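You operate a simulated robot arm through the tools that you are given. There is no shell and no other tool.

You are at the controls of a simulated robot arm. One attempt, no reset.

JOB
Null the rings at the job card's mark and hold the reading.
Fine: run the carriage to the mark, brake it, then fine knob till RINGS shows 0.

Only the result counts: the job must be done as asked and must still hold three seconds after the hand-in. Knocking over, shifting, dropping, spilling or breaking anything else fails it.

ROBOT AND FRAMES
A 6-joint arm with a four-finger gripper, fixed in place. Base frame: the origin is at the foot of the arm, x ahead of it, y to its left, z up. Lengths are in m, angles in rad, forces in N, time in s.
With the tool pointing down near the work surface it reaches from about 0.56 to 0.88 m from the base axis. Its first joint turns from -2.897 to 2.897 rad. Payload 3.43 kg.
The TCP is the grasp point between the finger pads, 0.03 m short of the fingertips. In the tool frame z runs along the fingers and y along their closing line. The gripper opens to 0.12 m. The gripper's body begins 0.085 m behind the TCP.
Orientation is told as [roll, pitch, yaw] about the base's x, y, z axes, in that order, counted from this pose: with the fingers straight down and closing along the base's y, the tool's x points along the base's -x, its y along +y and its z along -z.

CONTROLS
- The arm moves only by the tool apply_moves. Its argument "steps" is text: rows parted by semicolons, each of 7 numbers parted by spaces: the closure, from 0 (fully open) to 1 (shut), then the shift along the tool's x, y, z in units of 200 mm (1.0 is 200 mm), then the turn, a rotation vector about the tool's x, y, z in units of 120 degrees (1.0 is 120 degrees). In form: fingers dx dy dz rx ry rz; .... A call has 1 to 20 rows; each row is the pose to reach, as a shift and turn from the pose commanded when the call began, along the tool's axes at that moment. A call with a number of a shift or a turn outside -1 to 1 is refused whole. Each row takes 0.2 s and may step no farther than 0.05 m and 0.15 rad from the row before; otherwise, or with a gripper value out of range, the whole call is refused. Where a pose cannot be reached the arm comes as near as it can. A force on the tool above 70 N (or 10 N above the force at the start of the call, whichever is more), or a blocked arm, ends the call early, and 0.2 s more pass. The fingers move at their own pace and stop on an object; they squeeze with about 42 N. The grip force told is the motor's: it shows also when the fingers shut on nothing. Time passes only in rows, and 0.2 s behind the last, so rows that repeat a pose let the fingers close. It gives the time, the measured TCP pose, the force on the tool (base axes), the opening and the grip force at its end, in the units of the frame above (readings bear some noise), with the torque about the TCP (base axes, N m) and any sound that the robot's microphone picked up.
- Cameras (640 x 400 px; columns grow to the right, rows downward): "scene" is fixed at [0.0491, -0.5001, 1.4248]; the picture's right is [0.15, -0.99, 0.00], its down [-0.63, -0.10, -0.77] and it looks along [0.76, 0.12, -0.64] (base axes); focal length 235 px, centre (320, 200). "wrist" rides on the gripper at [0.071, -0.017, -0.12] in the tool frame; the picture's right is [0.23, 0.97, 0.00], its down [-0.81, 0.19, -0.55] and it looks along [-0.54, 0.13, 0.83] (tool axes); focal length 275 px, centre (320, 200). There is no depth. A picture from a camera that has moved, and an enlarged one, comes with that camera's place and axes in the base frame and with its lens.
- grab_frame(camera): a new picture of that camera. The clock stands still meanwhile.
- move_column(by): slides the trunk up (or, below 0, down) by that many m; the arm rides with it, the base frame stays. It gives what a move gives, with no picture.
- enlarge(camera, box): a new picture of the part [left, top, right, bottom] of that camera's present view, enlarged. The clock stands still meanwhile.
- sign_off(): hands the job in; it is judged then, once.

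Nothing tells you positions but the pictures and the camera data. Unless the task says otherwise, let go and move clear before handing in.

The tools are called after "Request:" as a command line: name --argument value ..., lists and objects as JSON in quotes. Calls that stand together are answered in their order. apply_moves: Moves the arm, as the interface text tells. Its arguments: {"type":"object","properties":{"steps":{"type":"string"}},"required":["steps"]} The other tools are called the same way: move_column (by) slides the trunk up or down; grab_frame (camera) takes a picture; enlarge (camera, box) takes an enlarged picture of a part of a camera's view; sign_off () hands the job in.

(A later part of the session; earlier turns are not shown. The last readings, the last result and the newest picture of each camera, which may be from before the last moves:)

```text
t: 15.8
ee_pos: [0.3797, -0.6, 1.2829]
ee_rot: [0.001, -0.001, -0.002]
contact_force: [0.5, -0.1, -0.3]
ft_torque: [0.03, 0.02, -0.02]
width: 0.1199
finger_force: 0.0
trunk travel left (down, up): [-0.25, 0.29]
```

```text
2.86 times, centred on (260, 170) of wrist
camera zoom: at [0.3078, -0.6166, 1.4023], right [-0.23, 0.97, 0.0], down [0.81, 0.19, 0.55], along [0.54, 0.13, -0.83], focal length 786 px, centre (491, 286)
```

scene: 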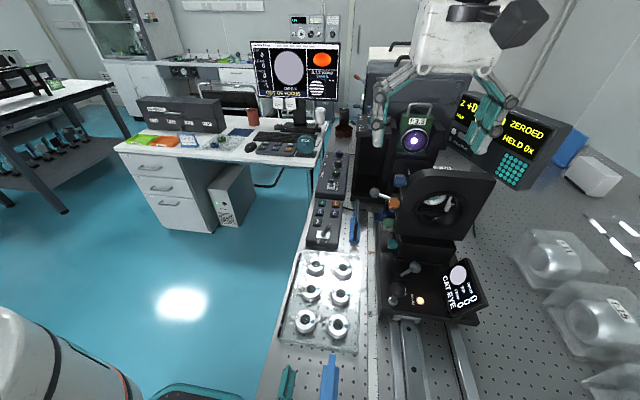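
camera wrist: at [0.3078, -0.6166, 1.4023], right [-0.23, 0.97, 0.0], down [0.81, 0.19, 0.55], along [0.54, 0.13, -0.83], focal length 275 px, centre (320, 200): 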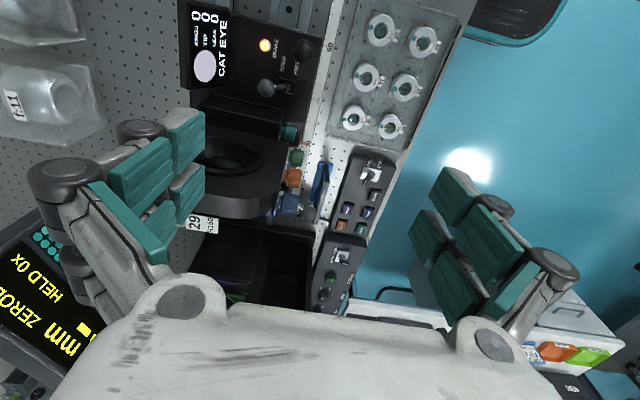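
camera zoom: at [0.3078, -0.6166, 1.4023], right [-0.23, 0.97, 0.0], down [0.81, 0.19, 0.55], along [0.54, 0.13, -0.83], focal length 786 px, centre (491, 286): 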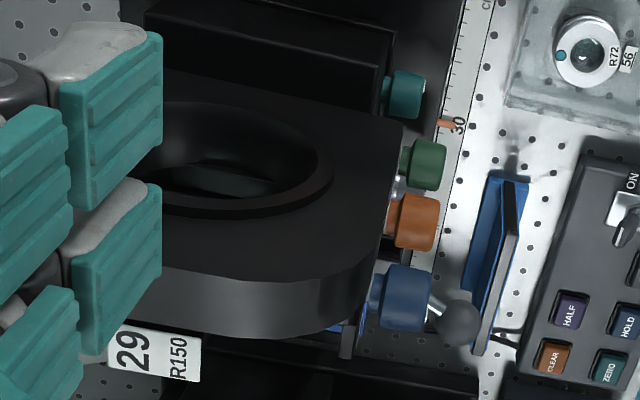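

Geometry is confirmed: the brake ball is at about (0.423, -0.678, 0.927) and the mount's front face is at x of about 0.49. I'll descend with the fingers straddling the ball along y.

Request:
apply_moves --steps "0.55 -0.05 -0.1 0.15 0 0 0; 0.55 -0.1 -0.2 0.3 0 0 0; 0.55 -0.15 -0.3 0.45 0 0 0; 0.55 -0.2 -0.39 0.6 0 0 0; 0.55 -0.2 -0.39 0.75 0 0 0; 0.55 -0.2 -0.39 0.9 0 0 0; 0.55 -0.2 -0.39 0.9 0 0 0"

Request:
grab_frame --camera "wrist"

Request:
grab_frame --camera "scene"

```text
t: 17.4
ee_pos: [0.4201, -0.6788, 1.0998]
ee_rot: [0.001, -0.002, 0.001]
contact_force: [0.8, -0.2, -0.3]
ft_torque: [0.0, 0.0, 0.02]
width: 0.054
finger_force: 0.1
trunk travel left (down, up): [-0.25, 0.29]
```

```text
taken
camera wrist: at [0.3482, -0.6954, 1.2207], right [-0.23, 0.97, 0.0], down [0.81, 0.19, 0.55], along [0.54, 0.13, -0.83], focal length 275 px, centre (320, 200)
```

wrist: 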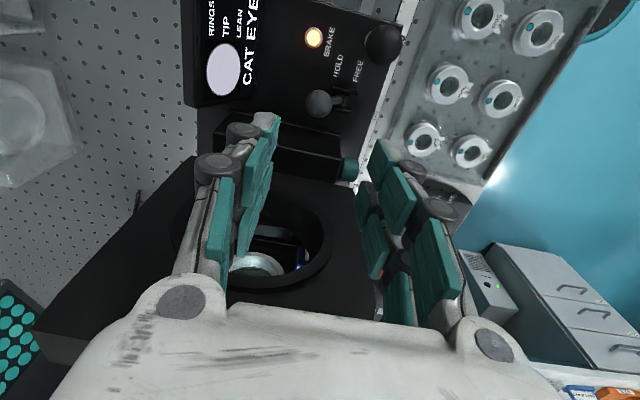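

```text
taken
```

scene: 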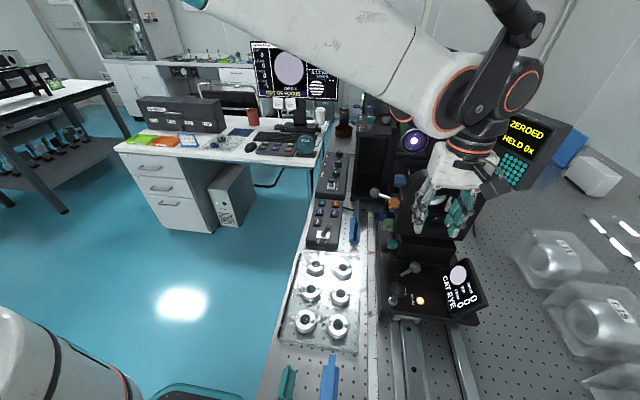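

Request:
enlarge --camera "scene" --box '[370, 30, 570, 330]'

Request:
enlarge --camera "wrist" --box '[200, 20, 420, 200]'

```text
1.33 times, centred on (470, 180) of scene
camera zoom: at [0.0491, -0.5001, 1.4248], right [0.15, -0.99, 0.0], down [-0.63, -0.1, -0.77], along [0.76, 0.12, -0.64], focal length 314 px, centre (120, 227)
```

zoom: 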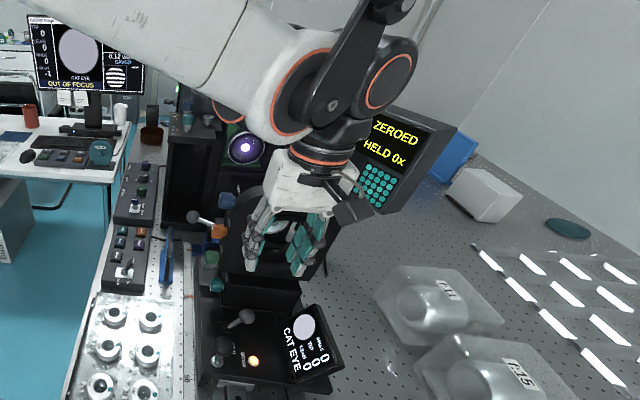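

```text
2.22 times, centred on (310, 110) of wrist
camera zoom: at [0.3482, -0.6954, 1.2207], right [-0.23, 0.97, 0.0], down [0.81, 0.19, 0.55], along [0.54, 0.13, -0.83], focal length 612 px, centre (342, 400)
```

zoom: 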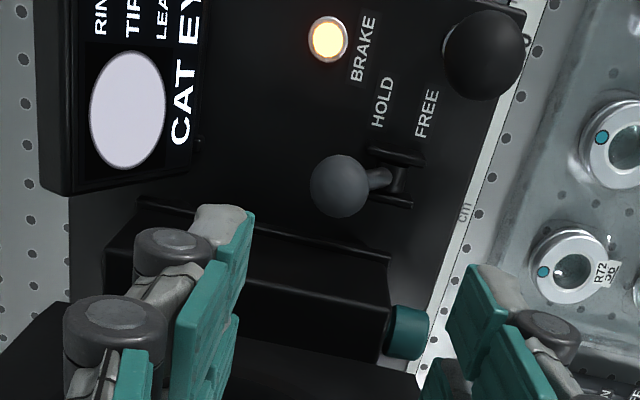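

The ball's position matches the TCP. To keep the wrist clear of the tall mount, I'll tilt the tool about 15° so the wrist leans away toward -x, then descend around the ball.

Request:
apply_moves --steps "0.55 0 0 0 0 -0.06 0; 0.55 0 0 0 0 -0.125 0; 0.55 0 0 0.2 0 -0.125 0; 0.55 0 0 0.4 0 -0.125 0; 0.55 0 0 0.55 0 -0.125 0; 0.55 0 0 0.7 0 -0.125 0; 0.55 0 0 0.82 0 -0.125 0; 0.55 0 0 0.82 0 -0.125 0"

Request:
grab_frame --camera "wrist"

Request:
enlarge --camera "scene" --box '[340, 80, 560, 330]'

```text
t: 19.2
ee_pos: [0.4194, -0.6757, 0.9383]
ee_rot: [0.001, -0.263, 0.001]
contact_force: [0.4, -0.8, 0.5]
ft_torque: [0.01, -0.01, -0.01]
width: 0.0539
finger_force: 0.1
trunk travel left (down, up): [-0.25, 0.29]
```

```text
taken
camera wrist: at [0.3181, -0.6931, 1.0355], right [-0.22, 0.97, -0.06], down [0.64, 0.19, 0.74], along [0.74, 0.13, -0.67], focal length 275 px, centre (320, 200)
```

wrist: 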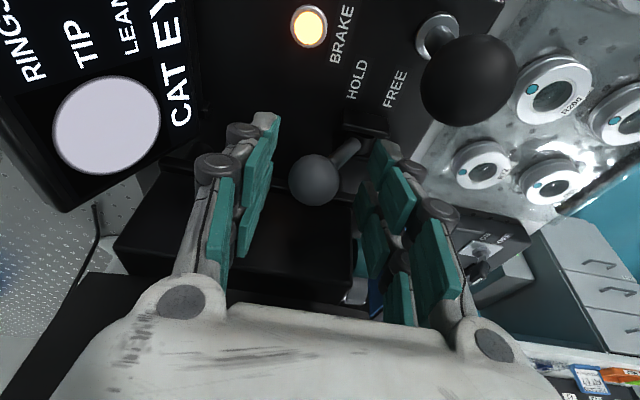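

```text
1.60 times, centred on (450, 205) of scene
camera zoom: at [0.0491, -0.5001, 1.4248], right [0.15, -0.99, 0.0], down [-0.63, -0.1, -0.77], along [0.76, 0.12, -0.64], focal length 376 px, centre (112, 192)
```

zoom: 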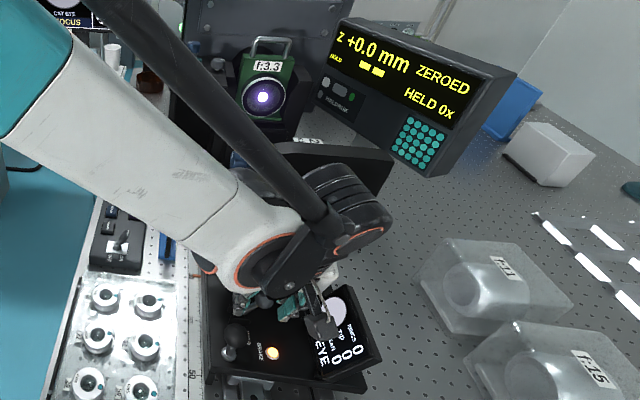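

The ball is between the fingers. Now I'll push it toward +y, to FREE.

Request:
apply_moves --steps "0.55 0 0.06 0 0 0 0; 0.55 0 0.11 0 0 0 0; 0.55 0 0.16 0 0 0 0; 0.55 0 0.21 0 0 0 0; 0.55 0 0.26 0 0 0 0; 0.55 0 0.3 0 0 0 0; 0.55 0 0.3 0 0 0 0"

Request:
grab_frame --camera "wrist"

Request:
grab_frame --camera "scene"

```text
t: 20.8
ee_pos: [0.4203, -0.6175, 0.9363]
ee_rot: [0.0, -0.263, -0.002]
contact_force: [-0.3, -0.1, 0.5]
ft_torque: [0.0, -0.03, 0.02]
width: 0.054
finger_force: 0.0
trunk travel left (down, up): [-0.25, 0.29]
```

```text
taken
camera wrist: at [0.3187, -0.6347, 1.0343], right [-0.22, 0.97, -0.06], down [0.64, 0.19, 0.74], along [0.74, 0.13, -0.67], focal length 275 px, centre (320, 200)
```

wrist: 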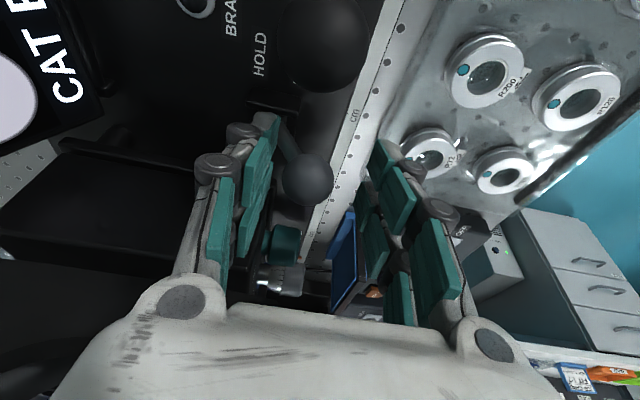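

```text
taken
```

scene: 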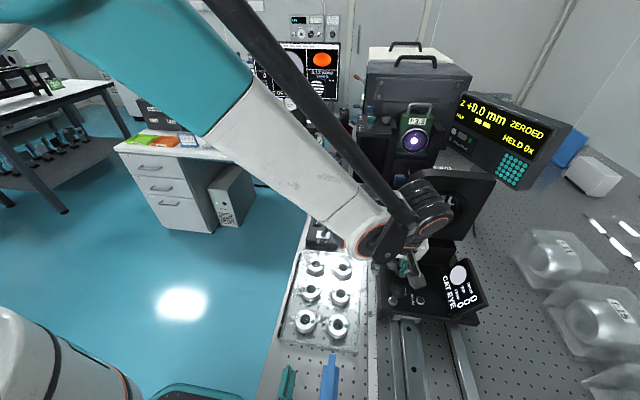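

The lever moved to FREE and the brake light went out. I'll rise clear and move above the handle ball.

Request:
apply_moves --steps "0.55 -0.03 0 -0.11 0 0 0; 0.55 -0.065 0 -0.24 0 0 0; 0.55 -0.1 0 -0.36 0 0 0; 0.55 -0.13 0 -0.483 0 0 0; 0.5 0 -0.03 -0.52 0 0 0; 0.5 0.174 -0.0675 -0.564 0 0 0; 0.5 0.174 -0.0675 -0.564 0 0 0"

Request:
grab_frame --camera "wrist"

Request:
enlarge --camera "scene" --box '[360, 230, 500, 340]'

Request:
enlarge --camera "scene" --box '[440, 80, 580, 190]'

```text
t: 22.4
ee_pos: [0.3554, -0.6338, 1.0368]
ee_rot: [-0.001, -0.263, 0.001]
contact_force: [0.0, -0.6, -0.4]
ft_torque: [-0.01, -0.03, 0.0]
width: 0.0597
finger_force: 0.1
trunk travel left (down, up): [-0.25, 0.29]
```

```text
taken
camera wrist: at [0.2545, -0.6496, 1.1339], right [-0.22, 0.97, -0.06], down [0.64, 0.19, 0.74], along [0.74, 0.13, -0.67], focal length 275 px, centre (320, 200)
```

wrist: 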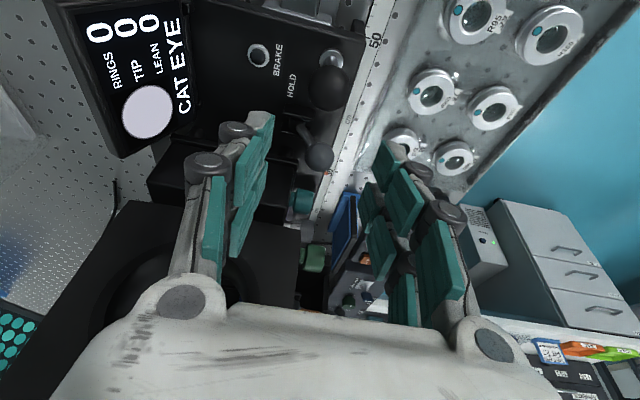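

```text
3.64 times, centred on (430, 285) of scene
camera zoom: at [0.0491, -0.5001, 1.4248], right [0.15, -0.99, 0.0], down [-0.63, -0.1, -0.77], along [0.76, 0.12, -0.64], focal length 855 px, centre (-80, -109)
```

zoom: 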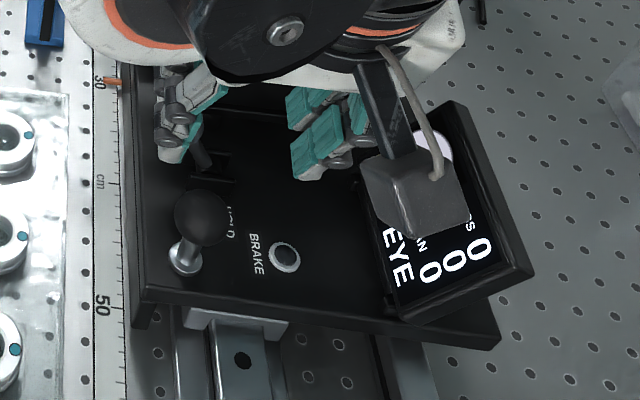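

```text
3.64 times, centred on (510, 135) of scene
camera zoom: at [0.0491, -0.5001, 1.4248], right [0.15, -0.99, 0.0], down [-0.63, -0.1, -0.77], along [0.76, 0.12, -0.64], focal length 855 px, centre (-371, 436)
```

zoom: 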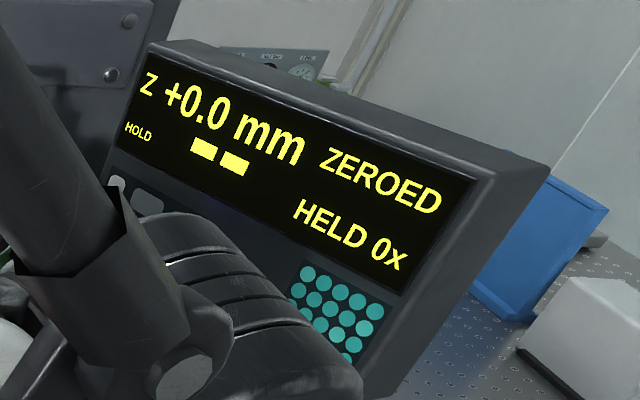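

The brake light is off. Next I'll descend around the handle ball and grip it.

Request:
apply_moves --steps "0.5 0.035 0.01 0.14 0 0 0; 0.5 0.07 0.01 0.28 0 0 0; 0.5 0.105 0.01 0.43 0 0 0; 0.5 0.138 0.01 0.568 0 0 0; 0.5 0.138 0.01 0.568 0 0 0"

Request:
grab_frame --camera "wrist"

```text
t: 23.6
ee_pos: [0.3576, -0.6293, 0.9193]
ee_rot: [0.0, -0.261, -0.002]
contact_force: [0.4, 1.1, 0.2]
ft_torque: [0.03, 0.01, 0.02]
width: 0.0599
finger_force: 0.0
trunk travel left (down, up): [-0.25, 0.29]
```

```text
taken
camera wrist: at [0.2566, -0.6453, 1.017], right [-0.22, 0.97, -0.06], down [0.64, 0.19, 0.74], along [0.74, 0.13, -0.67], focal length 275 px, centre (320, 200)
```

wrist: 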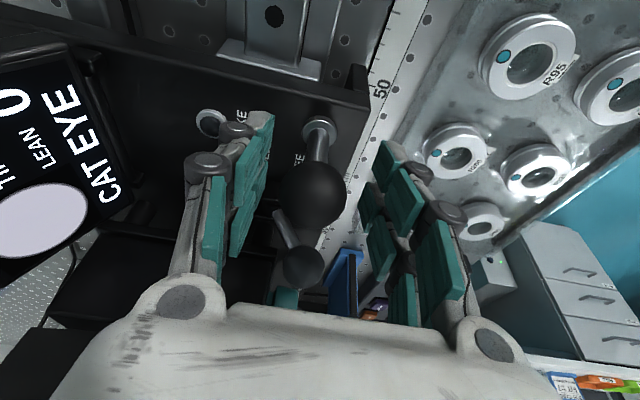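

The ball is well centred between the pads, so I'm closing the grip.

Request:
apply_moves --steps "0.7 0 0 0 0 0 0; 0.9 0 0 0 0 0 0; 1 0 0 0 0 0 0; 1 0 0 0 0 0 0; 1 0 0 0 0 0 0"

Request:
enlarge --camera "scene" --box '[440, 80, 580, 190]'

```text
t: 24.8
ee_pos: [0.3562, -0.6315, 0.9181]
ee_rot: [-0.001, -0.262, -0.001]
contact_force: [3.5, -37.4, 12.2]
ft_torque: [0.03, 0.42, 0.05]
width: 0.0312
finger_force: 44.8
trunk travel left (down, up): [-0.25, 0.29]
```

```text
3.64 times, centred on (510, 135) of scene
camera zoom: at [0.0491, -0.5001, 1.4248], right [0.15, -0.99, 0.0], down [-0.63, -0.1, -0.77], along [0.76, 0.12, -0.64], focal length 855 px, centre (-371, 436)
```

zoom: 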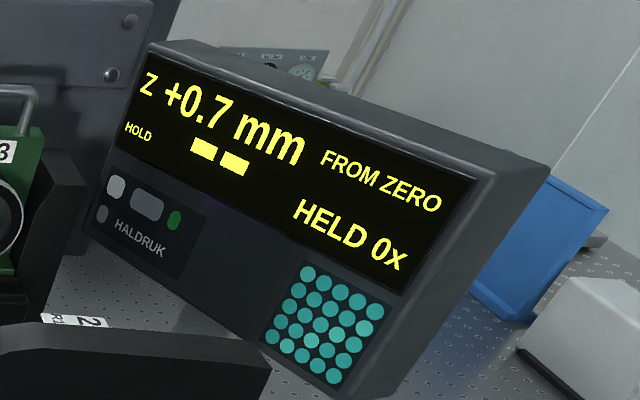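

I'm gripping the ball with about 37 N of side load because it's roughly 2 mm off-centre. I'll relieve that and make a small test pull toward -x.

Request:
apply_moves --steps "1 0 -0.008 0 0 0 0; 1 0.024 -0.01 -0.0064 0 0 0; 1 0.048 -0.01 -0.0128 0 0 0; 1 0.0966 -0.01 -0.0257 0 0 0; 1 0.0966 -0.01 -0.0257 0 0 0"

Request:
enlarge --camera "scene" --box '[440, 80, 580, 190]'

Request:
grab_frame --camera "scene"

```text
t: 26.0
ee_pos: [0.3373, -0.6323, 0.9192]
ee_rot: [0.002, -0.261, -0.003]
contact_force: [-4.5, -7.0, -6.6]
ft_torque: [0.05, 0.7, -0.06]
width: 0.0311
finger_force: 45.1
trunk travel left (down, up): [-0.25, 0.29]
```

```text
3.64 times, centred on (510, 135) of scene
camera zoom: at [0.0491, -0.5001, 1.4248], right [0.15, -0.99, 0.0], down [-0.63, -0.1, -0.77], along [0.76, 0.12, -0.64], focal length 855 px, centre (-371, 436)
```

zoom: 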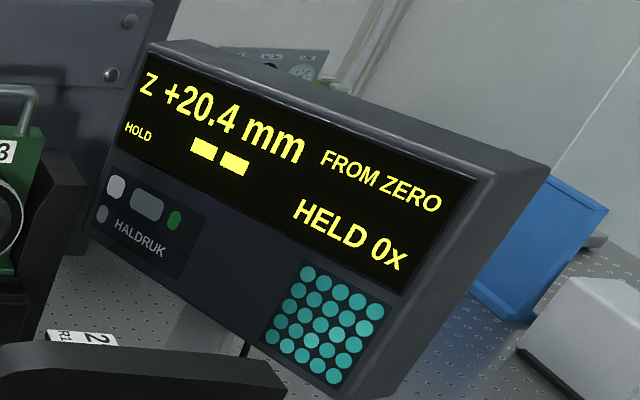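

```text
taken
```

scene: 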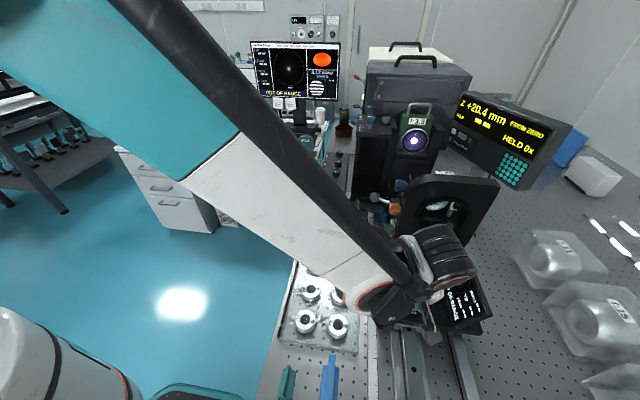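

z reads +20.4 mm and tracks my motion 1:1. I'll continue pulling to about +155 mm.

Request:
apply_moves --steps "1 0.05 0 -0.0133 0 0 0; 1 0.13 0 -0.0346 0 0 0; 1 0.21 0 -0.0559 0 0 0; 1 0.29 0 -0.0772 0 0 0; 1 0.37 0 -0.0985 0 0 0; 1 0.45 0 -0.1197 0 0 0; 1 0.53 0 -0.141 0 0 0; 1 0.6 0 -0.1596 0 0 0; 1 0.65 0 -0.173 0 0 0; 1 0.65 0 -0.173 0 0 0"

Request:
enlarge --camera "scene" --box '[440, 80, 580, 190]'

Request:
grab_frame --camera "scene"

```text
t: 28.2
ee_pos: [0.2025, -0.6326, 0.9184]
ee_rot: [0.002, -0.26, -0.001]
contact_force: [-2.8, 6.4, -27.7]
ft_torque: [-0.45, -0.42, -0.07]
width: 0.0312
finger_force: 45.2
trunk travel left (down, up): [-0.25, 0.29]
```

```text
3.64 times, centred on (510, 135) of scene
camera zoom: at [0.0491, -0.5001, 1.4248], right [0.15, -0.99, 0.0], down [-0.63, -0.1, -0.77], along [0.76, 0.12, -0.64], focal length 855 px, centre (-371, 436)
```

zoom: 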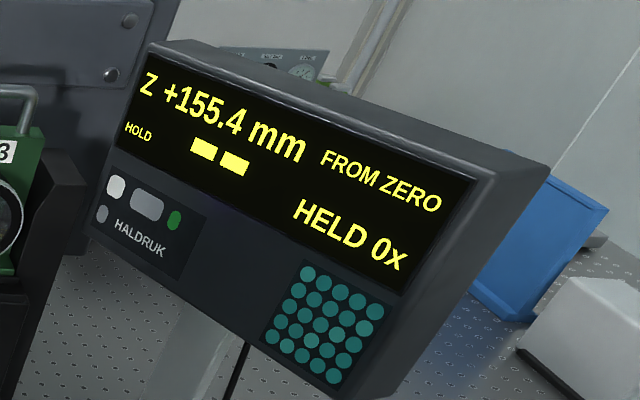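

```text
taken
```

scene: 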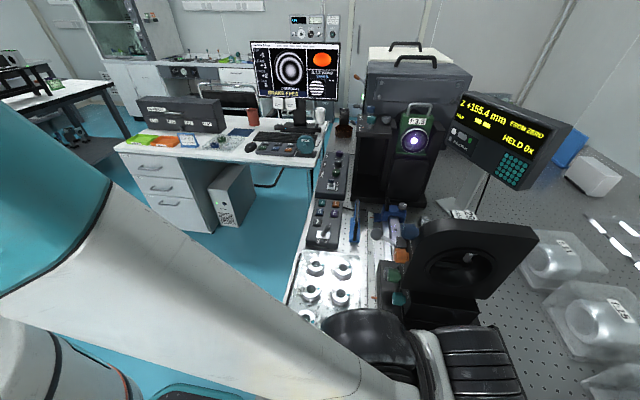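

Request:
enlarge --camera "scene" --box '[245, 35, 345, 105]'

Request:
enlarge --camera "scene" --box '[280, 190, 440, 330]'

Request:
grab_frame --camera "wrist"

```text
5.71 times, centred on (295, 70) of scene
camera zoom: at [0.0491, -0.5001, 1.4248], right [0.15, -0.99, 0.0], down [-0.63, -0.1, -0.77], along [0.76, 0.12, -0.64], focal length 1344 px, centre (463, 943)
```

zoom: 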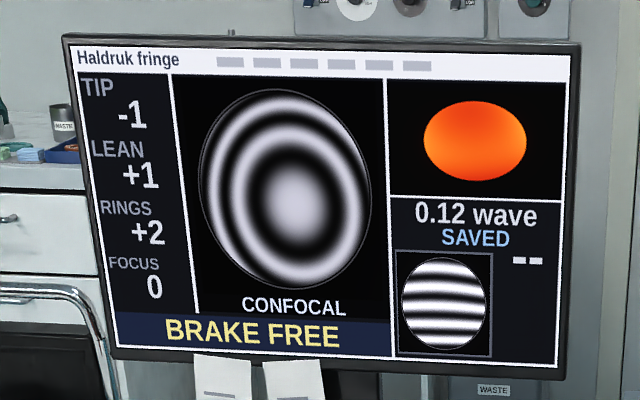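

```text
2.86 times, centred on (360, 260) of scene
camera zoom: at [0.0491, -0.5001, 1.4248], right [0.15, -0.99, 0.0], down [-0.63, -0.1, -0.77], along [0.76, 0.12, -0.64], focal length 672 px, centre (206, 29)
```

zoom: 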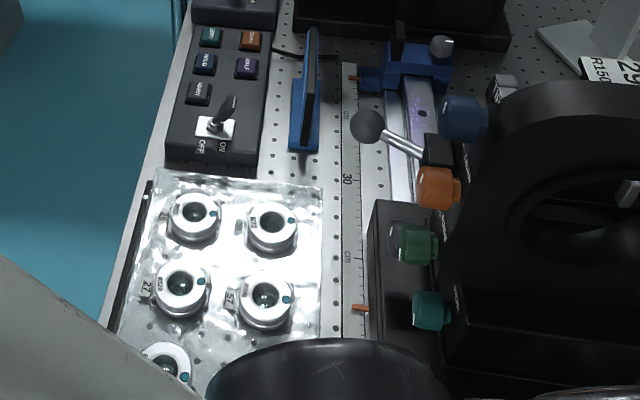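

```text
taken
camera wrist: at [0.1018, -0.6486, 1.0161], right [-0.22, 0.97, -0.06], down [0.64, 0.19, 0.74], along [0.73, 0.13, -0.67], focal length 275 px, centre (320, 200)
```

wrist: 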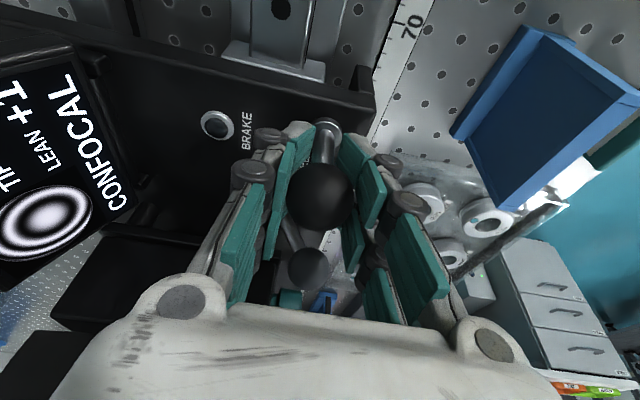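

At z=155.4 the instrument shows CONFOCAL with RINGS +2. The card's mark is 46 cm, and 30.0 cm was z=0, so I'll continue to z=+160.0.

Request:
apply_moves --steps "1 0.01 0.001 0.0004 0 0 0; 1 0.0239 0.002 0.0004 0 0 0; 1 0.0239 0.002 0.0004 0 0 0; 1 0.0239 0.002 0.0004 0 0 0"

Request:
enlarge --camera "scene" --box '[440, 80, 580, 190]'

Request:
enlarge --camera "scene" --box '[245, 35, 345, 105]'

Request:
enlarge --camera "scene" --box '[340, 230, 390, 320]'

```text
t: 29.2
ee_pos: [0.1989, -0.632, 0.918]
ee_rot: [0.0, -0.261, -0.004]
contact_force: [5.0, -13.9, 6.6]
ft_torque: [-0.01, 0.26, 0.06]
width: 0.0312
finger_force: 45.0
trunk travel left (down, up): [-0.25, 0.29]
```

```text
3.64 times, centred on (510, 135) of scene
camera zoom: at [0.0491, -0.5001, 1.4248], right [0.15, -0.99, 0.0], down [-0.63, -0.1, -0.77], along [0.76, 0.12, -0.64], focal length 855 px, centre (-371, 436)
```

zoom: 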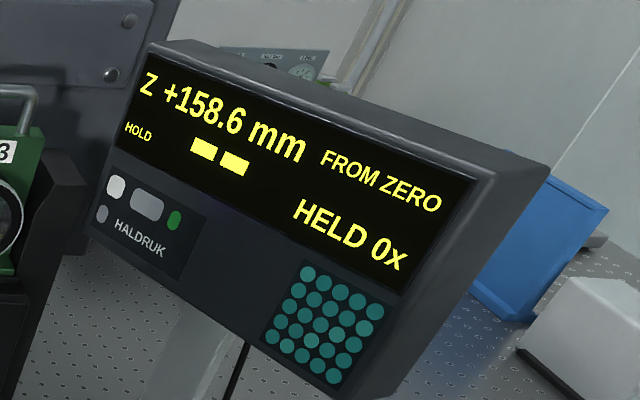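

```text
5.71 times, centred on (295, 70) of scene
camera zoom: at [0.0491, -0.5001, 1.4248], right [0.15, -0.99, 0.0], down [-0.63, -0.1, -0.77], along [0.76, 0.12, -0.64], focal length 1344 px, centre (463, 943)
```

zoom: 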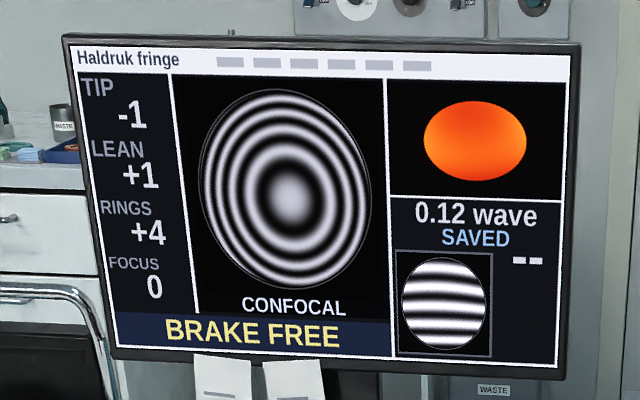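

```text
4.44 times, centred on (365, 275) of scene
camera zoom: at [0.0491, -0.5001, 1.4248], right [0.15, -0.99, 0.0], down [-0.63, -0.1, -0.77], along [0.76, 0.12, -0.64], focal length 1045 px, centre (120, -133)
```

zoom: 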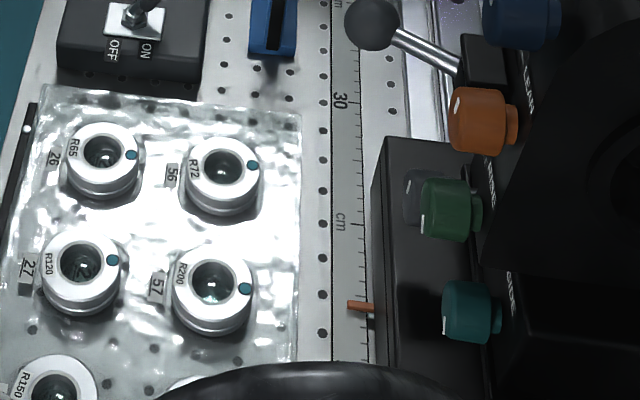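

RINGS reads +4 at z=158.6, and 1.4 mm remains to the 46 cm mark.

Request:
apply_moves --steps "1 0.0045 -0.001 -0.001 0 0 0; 1 0.009 -0.003 -0.0024 0 0 0; 1 0.009 -0.003 -0.0024 0 0 0; 1 0.009 -0.003 -0.0024 0 0 0"

Request:
enlarge --camera "scene" --box '[440, 80, 580, 190]'

Request:
enlarge --camera "scene" --box '[345, 270, 385, 310]'

```text
t: 30.2
ee_pos: [0.1977, -0.6328, 0.9174]
ee_rot: [-0.002, -0.262, -0.001]
contact_force: [3.4, -19.0, 10.0]
ft_torque: [0.03, 0.43, -0.02]
width: 0.0312
finger_force: 45.3
trunk travel left (down, up): [-0.25, 0.29]
```

```text
3.64 times, centred on (510, 135) of scene
camera zoom: at [0.0491, -0.5001, 1.4248], right [0.15, -0.99, 0.0], down [-0.63, -0.1, -0.77], along [0.76, 0.12, -0.64], focal length 855 px, centre (-371, 436)
```

zoom: 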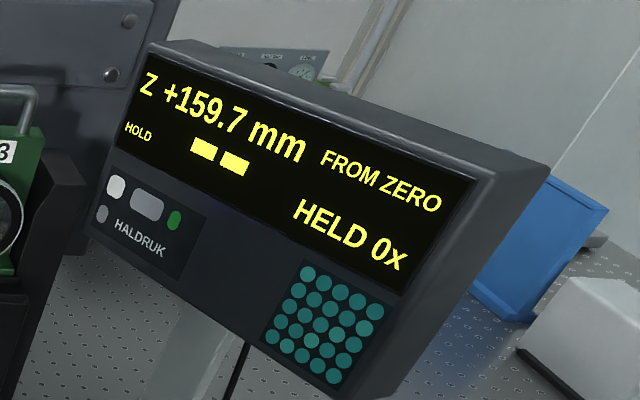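

```text
10.00 times, centred on (365, 290) of scene
camera zoom: at [0.0491, -0.5001, 1.4248], right [0.15, -0.99, 0.0], down [-0.63, -0.1, -0.77], along [0.76, 0.12, -0.64], focal length 2351 px, centre (-130, -700)
```

zoom: 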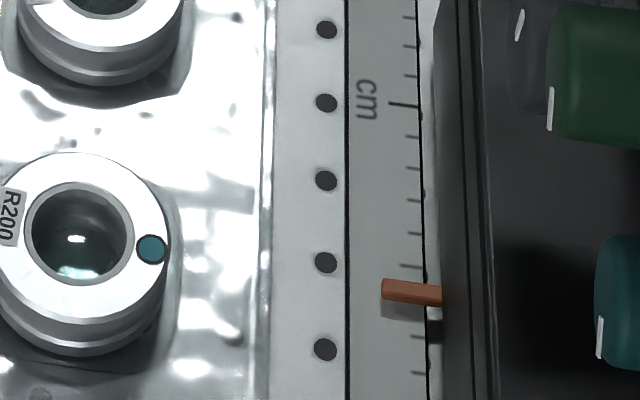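

z=159.7 mm puts the pointer at about 46.0 cm. I'll release the handle, rise, and check that the carriage stays put.

Request:
apply_moves --steps "0.9 0 0 0 0 0 0; 0.7 0 0 0 0 0 0; 0.5 0 0 0 0 0 0; 0.5 0 0 0 0 0 0; 0.5 -0.03 0 -0.11 0 0 0; 0.5 -0.065 0 -0.24 0 0 0; 0.5 -0.1 0 -0.36 0 0 0; 0.5 -0.13 0 -0.483 0 0 0; 0.5 -0.13 0 -0.483 0 0 0"

Request:
enlarge --camera "scene" --box '[440, 80, 580, 190]'

Request:
grab_frame --camera "wrist"

```text
t: 32.2
ee_pos: [0.1979, -0.6304, 1.0187]
ee_rot: [0.001, -0.261, -0.001]
contact_force: [0.0, 0.2, 0.8]
ft_torque: [-0.04, -0.02, -0.03]
width: 0.0599
finger_force: 0.1
trunk travel left (down, up): [-0.25, 0.29]
```

```text
3.64 times, centred on (510, 135) of scene
camera zoom: at [0.0491, -0.5001, 1.4248], right [0.15, -0.99, 0.0], down [-0.63, -0.1, -0.77], along [0.76, 0.12, -0.64], focal length 855 px, centre (-371, 436)
```

zoom: 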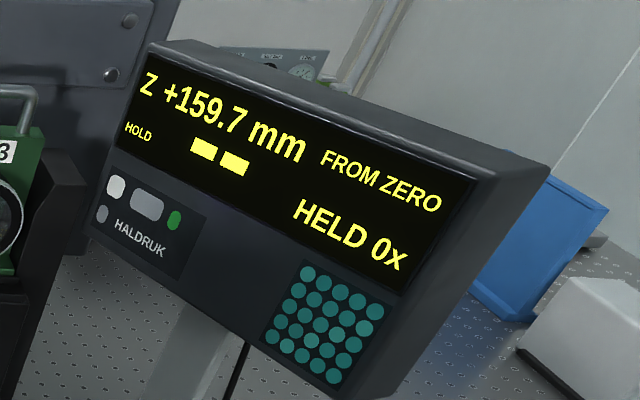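

```text
taken
camera wrist: at [0.0966, -0.6468, 1.1157], right [-0.22, 0.97, -0.06], down [0.64, 0.19, 0.74], along [0.74, 0.13, -0.67], focal length 275 px, centre (320, 200)
```

wrist: 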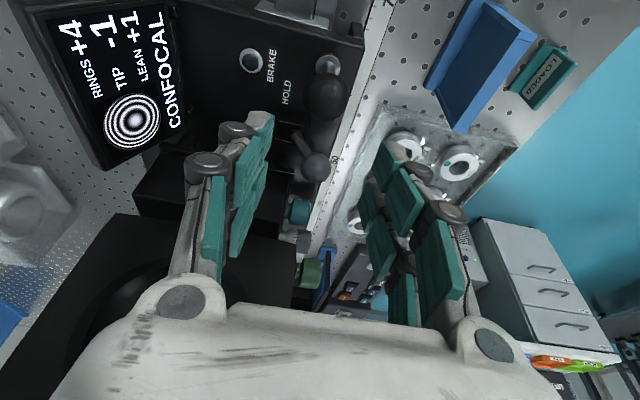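

The carriage holds at 159.7. I'll move over the brake lever ball, now at about (0.259, -0.625, 0.93), and descend to straddle it.

Request:
apply_moves --steps "0.58 -0.15 0.014 0.039 0 0 0; 0.58 -0.2946 0.027 0.0784 0 0 0; 0.58 -0.2946 0.027 0.0784 0 0 0; 0.58 -0.26 0.027 0.21 0 0 0; 0.58 -0.225 0.027 0.34 0 0 0; 0.58 -0.187 0.027 0.484 0 0 0; 0.58 -0.187 0.027 0.484 0 0 0"

Request:
grab_frame --camera "wrist"

```text
t: 33.8
ee_pos: [0.2607, -0.6272, 0.9328]
ee_rot: [0.0, -0.262, -0.002]
contact_force: [0.5, -0.1, -0.8]
ft_torque: [0.04, 0.0, 0.0]
width: 0.0505
finger_force: 0.0
trunk travel left (down, up): [-0.25, 0.29]
```

```text
taken
camera wrist: at [0.1587, -0.644, 1.0317], right [-0.22, 0.97, -0.06], down [0.64, 0.19, 0.74], along [0.74, 0.13, -0.67], focal length 275 px, centre (320, 200)
```

wrist: 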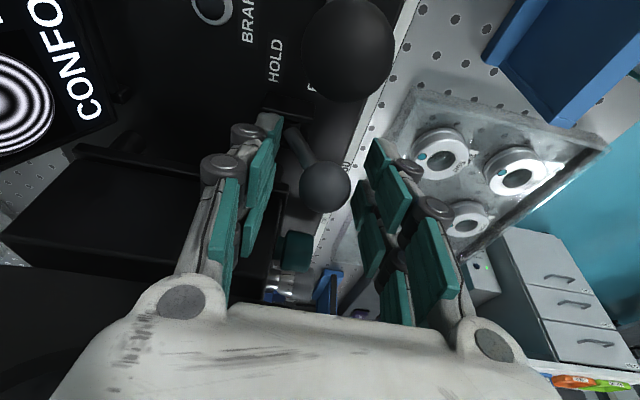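

Straddled. I'm pushing the lever toward -y, to HOLD.

Request:
apply_moves --steps "0.58 0 -0.06 0 0 0 0; 0.58 0 -0.11 0 0 0 0; 0.58 0 -0.16 0 0 0 0; 0.58 0 -0.21 0 0 0 0; 0.58 0 -0.26 0 0 0 0; 0.58 0 -0.3 0 0 0 0; 0.58 0 -0.325 0 0 0 0; 0.58 0 -0.325 0 0 0 0"

Request:
grab_frame --camera "wrist"

Request:
grab_frame --camera "scene"

Request:
enlarge --camera "scene" --box '[245, 35, 345, 105]'

```text
t: 35.6
ee_pos: [0.2603, -0.6913, 0.9358]
ee_rot: [0.0, -0.262, -0.001]
contact_force: [-0.2, 12.1, 1.4]
ft_torque: [0.37, 0.05, 0.06]
width: 0.057
finger_force: 5.8
trunk travel left (down, up): [-0.25, 0.29]
```

```text
taken
camera wrist: at [0.1586, -0.707, 1.0333], right [-0.22, 0.97, -0.06], down [0.64, 0.19, 0.74], along [0.74, 0.13, -0.67], focal length 275 px, centre (320, 200)
```

wrist: 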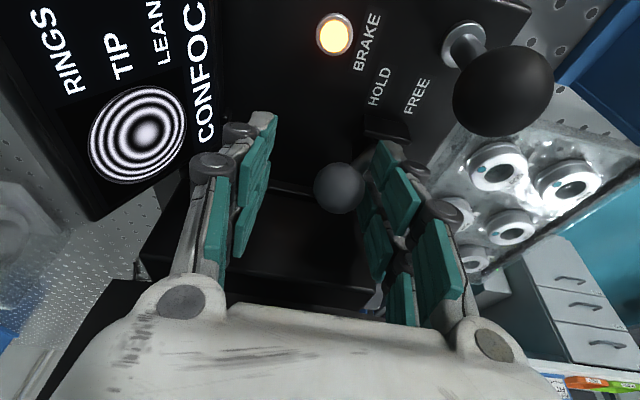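

```text
taken
```

scene: 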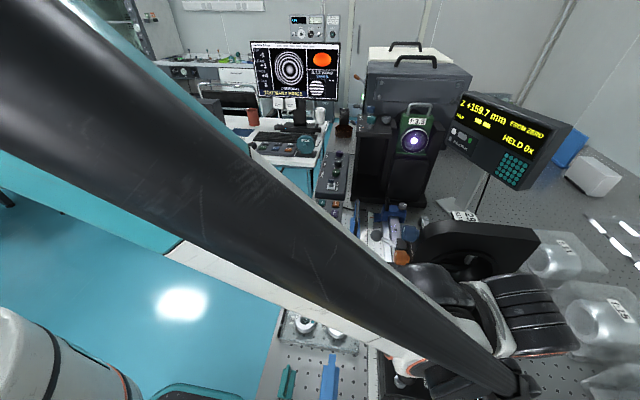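

```text
5.71 times, centred on (295, 70) of scene
camera zoom: at [0.0491, -0.5001, 1.4248], right [0.15, -0.99, 0.0], down [-0.63, -0.1, -0.77], along [0.76, 0.12, -0.64], focal length 1344 px, centre (463, 943)
```

zoom: 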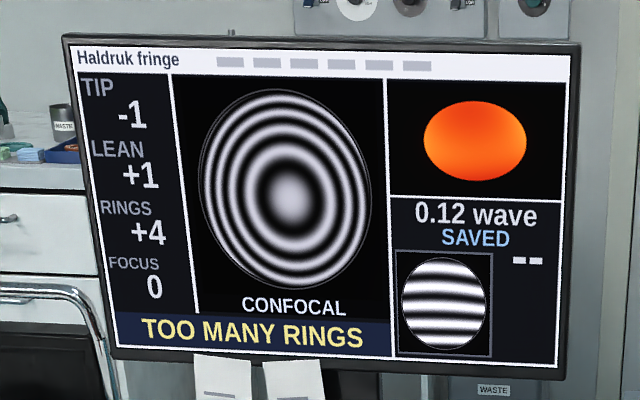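

The brake is engaged and the light is on. The monitor shows CONFOCAL, RINGS +4. I'll back off the lever and rise clear.

Request:
apply_moves --steps "0.58 0 0.05 0 0 0 0; 0.58 -0.04 0.06 -0.15 0 0 0; 0.58 -0.09 0.06 -0.34 0 0 0; 0.58 -0.145 0.06 -0.55 0 0 0; 0.58 -0.2 0.06 -0.75 0 0 0; 0.58 -0.257 0.06 -0.966 0 0 0; 0.58 -0.257 0.06 -0.966 0 0 0"

Request:
enlarge --camera "scene" --box '[440, 80, 580, 190]'

Request:
grab_frame --camera "wrist"

```text
t: 37.2
ee_pos: [0.2584, -0.6782, 1.1335]
ee_rot: [0.0, -0.263, -0.001]
contact_force: [-0.5, 0.7, -0.3]
ft_torque: [-0.01, 0.0, -0.01]
width: 0.0501
finger_force: 0.1
trunk travel left (down, up): [-0.25, 0.29]
```

```text
3.64 times, centred on (510, 135) of scene
camera zoom: at [0.0491, -0.5001, 1.4248], right [0.15, -0.99, 0.0], down [-0.63, -0.1, -0.77], along [0.76, 0.12, -0.64], focal length 855 px, centre (-371, 436)
```

zoom: 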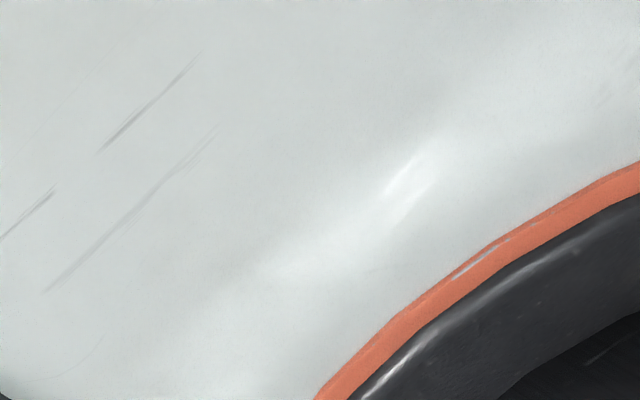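

```text
taken
camera wrist: at [0.1571, -0.6949, 1.2311], right [-0.22, 0.97, -0.06], down [0.64, 0.19, 0.74], along [0.74, 0.13, -0.67], focal length 275 px, centre (320, 200)
```

wrist: 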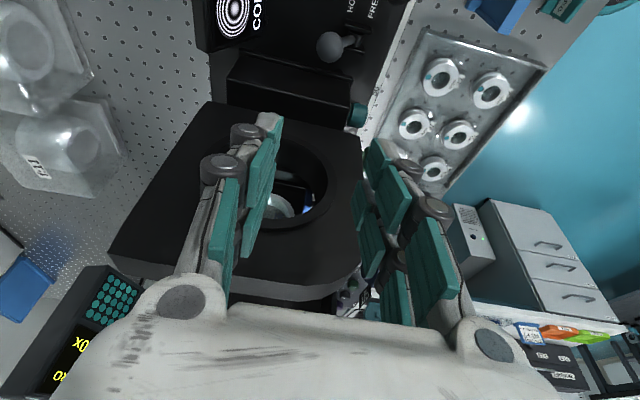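

Request:
apply_moves --steps "0.58 -0.06 0 -0.2 0 0 0; 0.58 -0.12 0.1 -0.43 0 0.03 0; 0.58 -0.18 0.3 -0.43 0 0.06 0; 0.58 -0.24 0.5 -0.43 0 0.09 0; 0.58 -0.3 0.7 -0.43 0 0.125 0; 0.58 -0.32 0.9 -0.43 0 0.125 0; 0.58 -0.32 1 -0.43 0 0.125 0; 0.58 -0.32 1 -0.43 0 0.125 0"

Request:
enlarge --camera "scene" --box '[440, 80, 580, 190]'

Request:
grab_frame --camera "scene"

Request:
grab_frame --camera "wrist"

```text
refused: row 2 steps farther than a row can; nothing moved
```

```text
3.64 times, centred on (510, 135) of scene
camera zoom: at [0.0491, -0.5001, 1.4248], right [0.15, -0.99, 0.0], down [-0.63, -0.1, -0.77], along [0.76, 0.12, -0.64], focal length 855 px, centre (-371, 436)
```

zoom: 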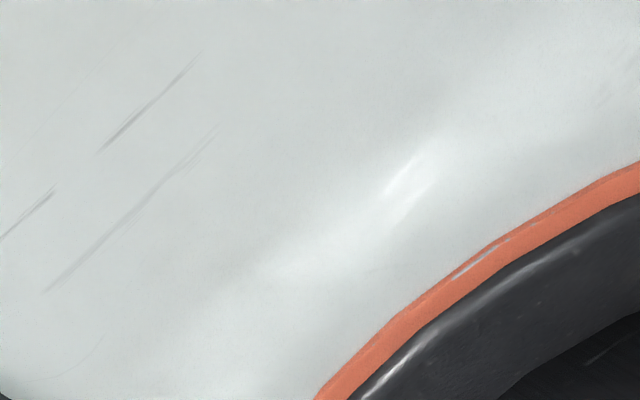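

```text
taken
```

scene: 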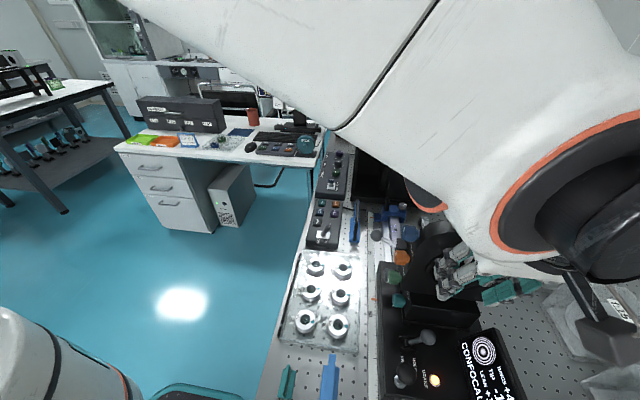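

```text
taken
camera wrist: at [0.1571, -0.6949, 1.2311], right [-0.22, 0.97, -0.06], down [0.64, 0.19, 0.74], along [0.74, 0.13, -0.67], focal length 275 px, centre (320, 200)
```

wrist: 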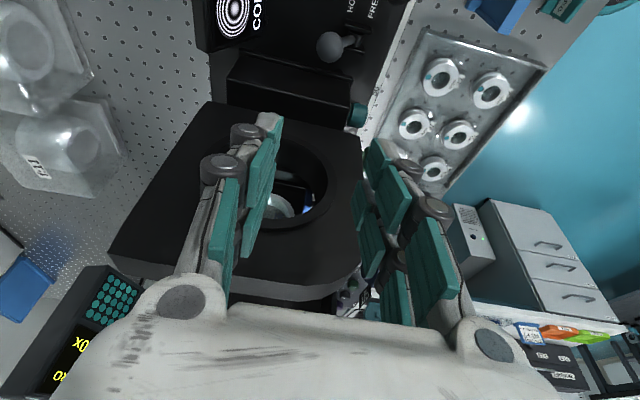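

Request:
apply_moves --steps "0.58 -0.06 0 -0.2 0 0 0; 0.58 -0.12 0.05 -0.38 0 0.03 0; 0.58 -0.18 0.22 -0.43 0 0.06 0; 0.58 -0.24 0.42 -0.43 0 0.09 0; 0.58 -0.3 0.62 -0.43 0 0.125 0; 0.58 -0.32 0.82 -0.43 0 0.125 0; 0.58 -0.32 1 -0.43 0 0.125 0; 0.58 -0.32 1 -0.43 0 0.125 0"

Request:
enlarge --camera "scene" --box '[440, 80, 580, 190]'

Request:
grab_frame --camera "scene"

Request:
grab_frame --camera "wrist"

```text
t: 39.0
ee_pos: [0.2992, -0.4792, 1.2344]
ee_rot: [0.0, 0.0, -0.001]
contact_force: [0.5, 0.1, 0.0]
ft_torque: [-0.01, 0.01, -0.01]
width: 0.0504
finger_force: 0.2
trunk travel left (down, up): [-0.25, 0.29]
```

```text
3.64 times, centred on (510, 135) of scene
camera zoom: at [0.0491, -0.5001, 1.4248], right [0.15, -0.99, 0.0], down [-0.63, -0.1, -0.77], along [0.76, 0.12, -0.64], focal length 855 px, centre (-371, 436)
```

zoom: 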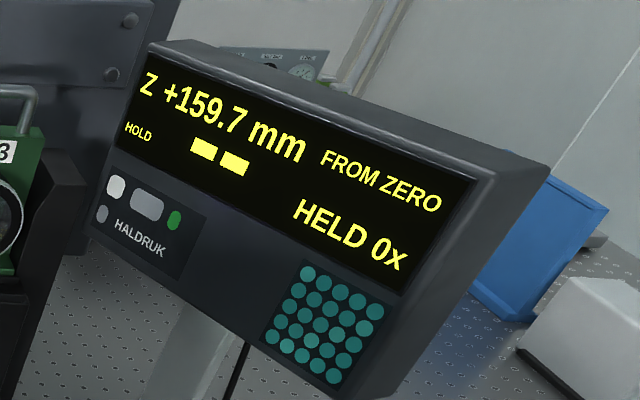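

```text
taken
```

scene: 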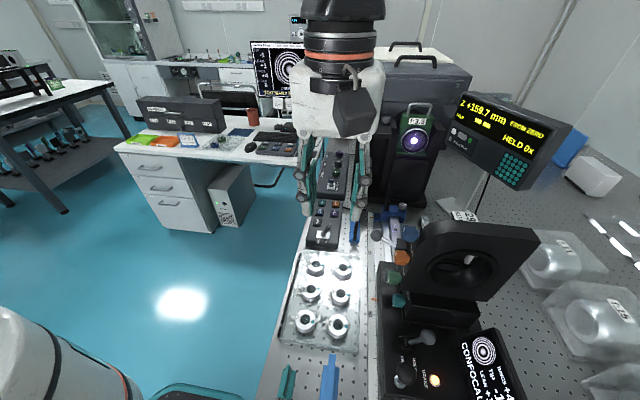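

```text
taken
camera wrist: at [0.2272, -0.4959, 1.3543], right [-0.23, 0.97, 0.0], down [0.81, 0.19, 0.55], along [0.54, 0.13, -0.83], focal length 275 px, centre (320, 200)
```

wrist: 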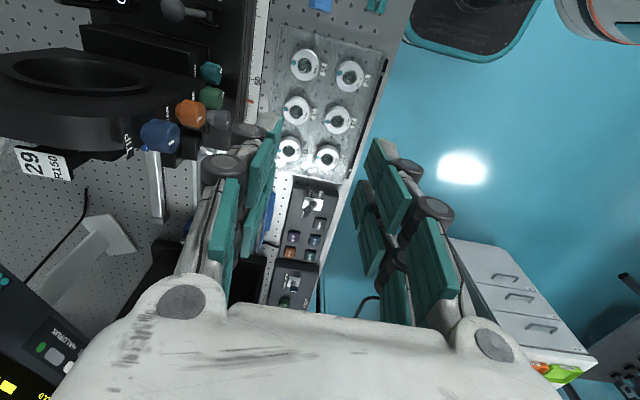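

Request:
enlarge --camera "wrist" --box '[120, 40, 270, 170]'

Request:
enlarge --camera "scene" --box '[350, 190, 450, 330]'

```text
3.08 times, centred on (195, 105) of wrist
camera zoom: at [0.2272, -0.4959, 1.3543], right [-0.23, 0.97, 0.0], down [0.81, 0.19, 0.55], along [0.54, 0.13, -0.83], focal length 847 px, centre (705, 492)
```

zoom: 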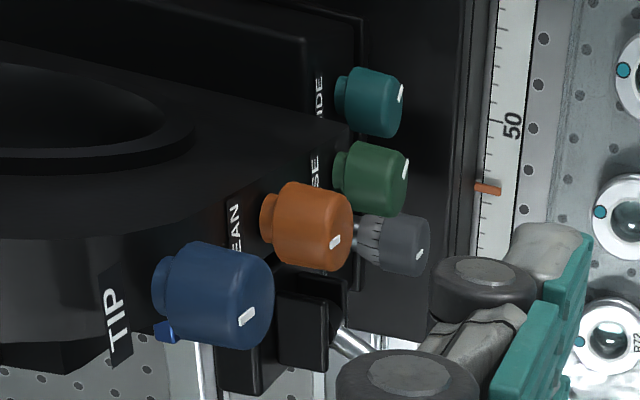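

```text
2.86 times, centred on (400, 260) of scene
camera zoom: at [0.0491, -0.5001, 1.4248], right [0.15, -0.99, 0.0], down [-0.63, -0.1, -0.77], along [0.76, 0.12, -0.64], focal length 672 px, centre (91, 29)
```

zoom: 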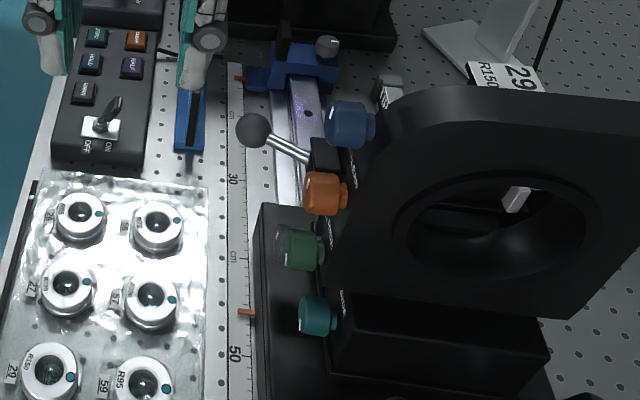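

The fine knob is now at about (0.393, -0.613, 0.93) with its axis along +y. I'll yaw the tool to +90° and then tilt it to point horizontally along -y so I can turn the knob with the wrist axis.

Request:
apply_moves --steps "0.4 -0.04 0 0 0 0 -0.068; 0.4 -0.08 0 0 0 0 -0.136; 0.4 -0.12 0 0 0 0 -0.204; 0.4 -0.16 0 0 0 0 -0.272; 0.4 -0.2 0 0 0 0 -0.34; 0.4 -0.24 0 0 0 0 -0.408; 0.4 -0.28 0 0 0 0 -0.476; 0.4 -0.32 0 0 0 0 -0.544; 0.4 -0.36 0 0 0 0 -0.612; 0.4 -0.4 0 0 0 0 -0.68; 0.4 -0.45 0 0 0 0 -0.75; 0.4 -0.45 0 0 0 0 -0.75"

Request:
apply_moves --steps "0.4 0 0 0 0 0.068 0; 0.4 0 0 0 0 0.136 0; 0.4 0 0 0 0 0.204 0; 0.4 0 0 0 0 0.272 0; 0.4 0 0 0 0 0.34 0; 0.4 0 0 0 0 0.408 0; 0.4 0 0 0 0 0.408 0"

Request:
grab_frame --camera "scene"

Request:
grab_frame --camera "wrist"

```text
t: 41.6
ee_pos: [0.3888, -0.4796, 1.2334]
ee_rot: [-0.001, 0.001, 1.573]
contact_force: [-0.2, 0.5, -1.3]
ft_torque: [-0.02, 0.03, -0.04]
width: 0.0722
finger_force: 0.0
trunk travel left (down, up): [-0.25, 0.29]
```

```text
t: 43.2
ee_pos: [0.3887, -0.479, 1.2349]
ee_rot: [-0.001, 0.857, 1.568]
contact_force: [0.4, 0.3, 0.1]
ft_torque: [0.01, 0.0, 0.0]
width: 0.0723
finger_force: 0.1
trunk travel left (down, up): [-0.25, 0.29]
```

```text
taken
```

scene: 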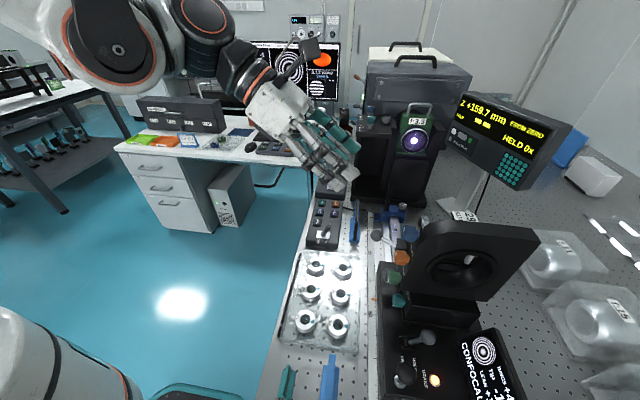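

```text
taken
camera wrist: at [0.4048, -0.4346, 1.3669], right [-0.97, -0.15, 0.17], down [-0.19, 0.95, -0.25], along [-0.13, -0.28, -0.95], focal length 275 px, centre (320, 200)
```

wrist: 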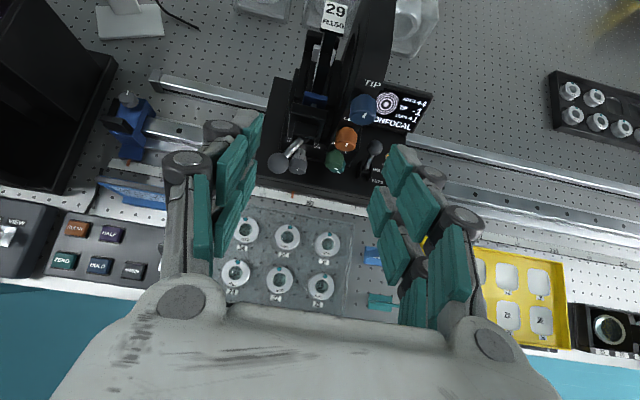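

Reached 49° of tilt without trouble. Continuing to 90° so the tool is horizontal.

Request:
apply_moves --steps "0.4 0 0 0 0 0.068 0; 0.4 0 0 0 0 0.136 0; 0.4 0 0 0 0 0.204 0; 0.4 0 0 0 0 0.272 0; 0.4 0 0 0 0 0.342 0; 0.4 0 0 0 0 0.342 0"

Request:
grab_frame --camera "scene"

Request:
grab_frame --camera "wrist"

```text
t: 44.6
ee_pos: [0.3888, -0.478, 1.2338]
ee_rot: [-3.111, 1.569, -1.541]
contact_force: [0.6, -0.7, -0.3]
ft_torque: [-0.01, 0.04, -0.03]
width: 0.0722
finger_force: 0.1
trunk travel left (down, up): [-0.25, 0.29]
```

```text
taken
```

scene: 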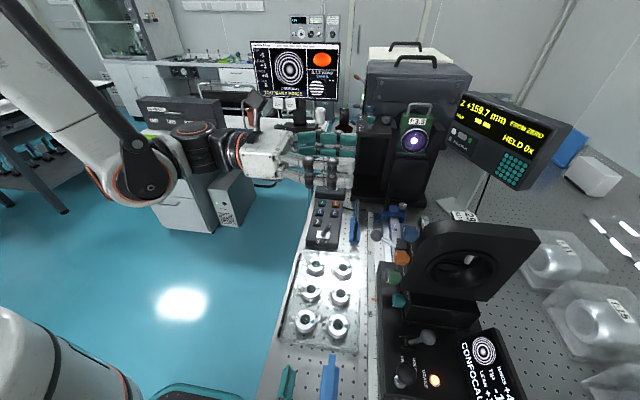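

```text
taken
camera wrist: at [0.4043, -0.3578, 1.3048], right [-0.97, 0.0, 0.23], down [-0.19, 0.55, -0.81], along [-0.13, -0.83, -0.54], focal length 275 px, centre (320, 200)
```

wrist: 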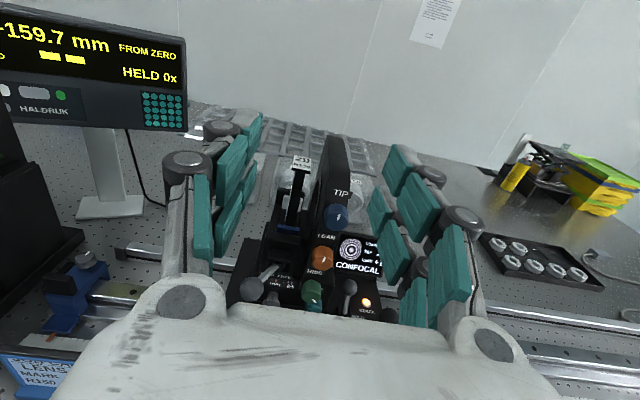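

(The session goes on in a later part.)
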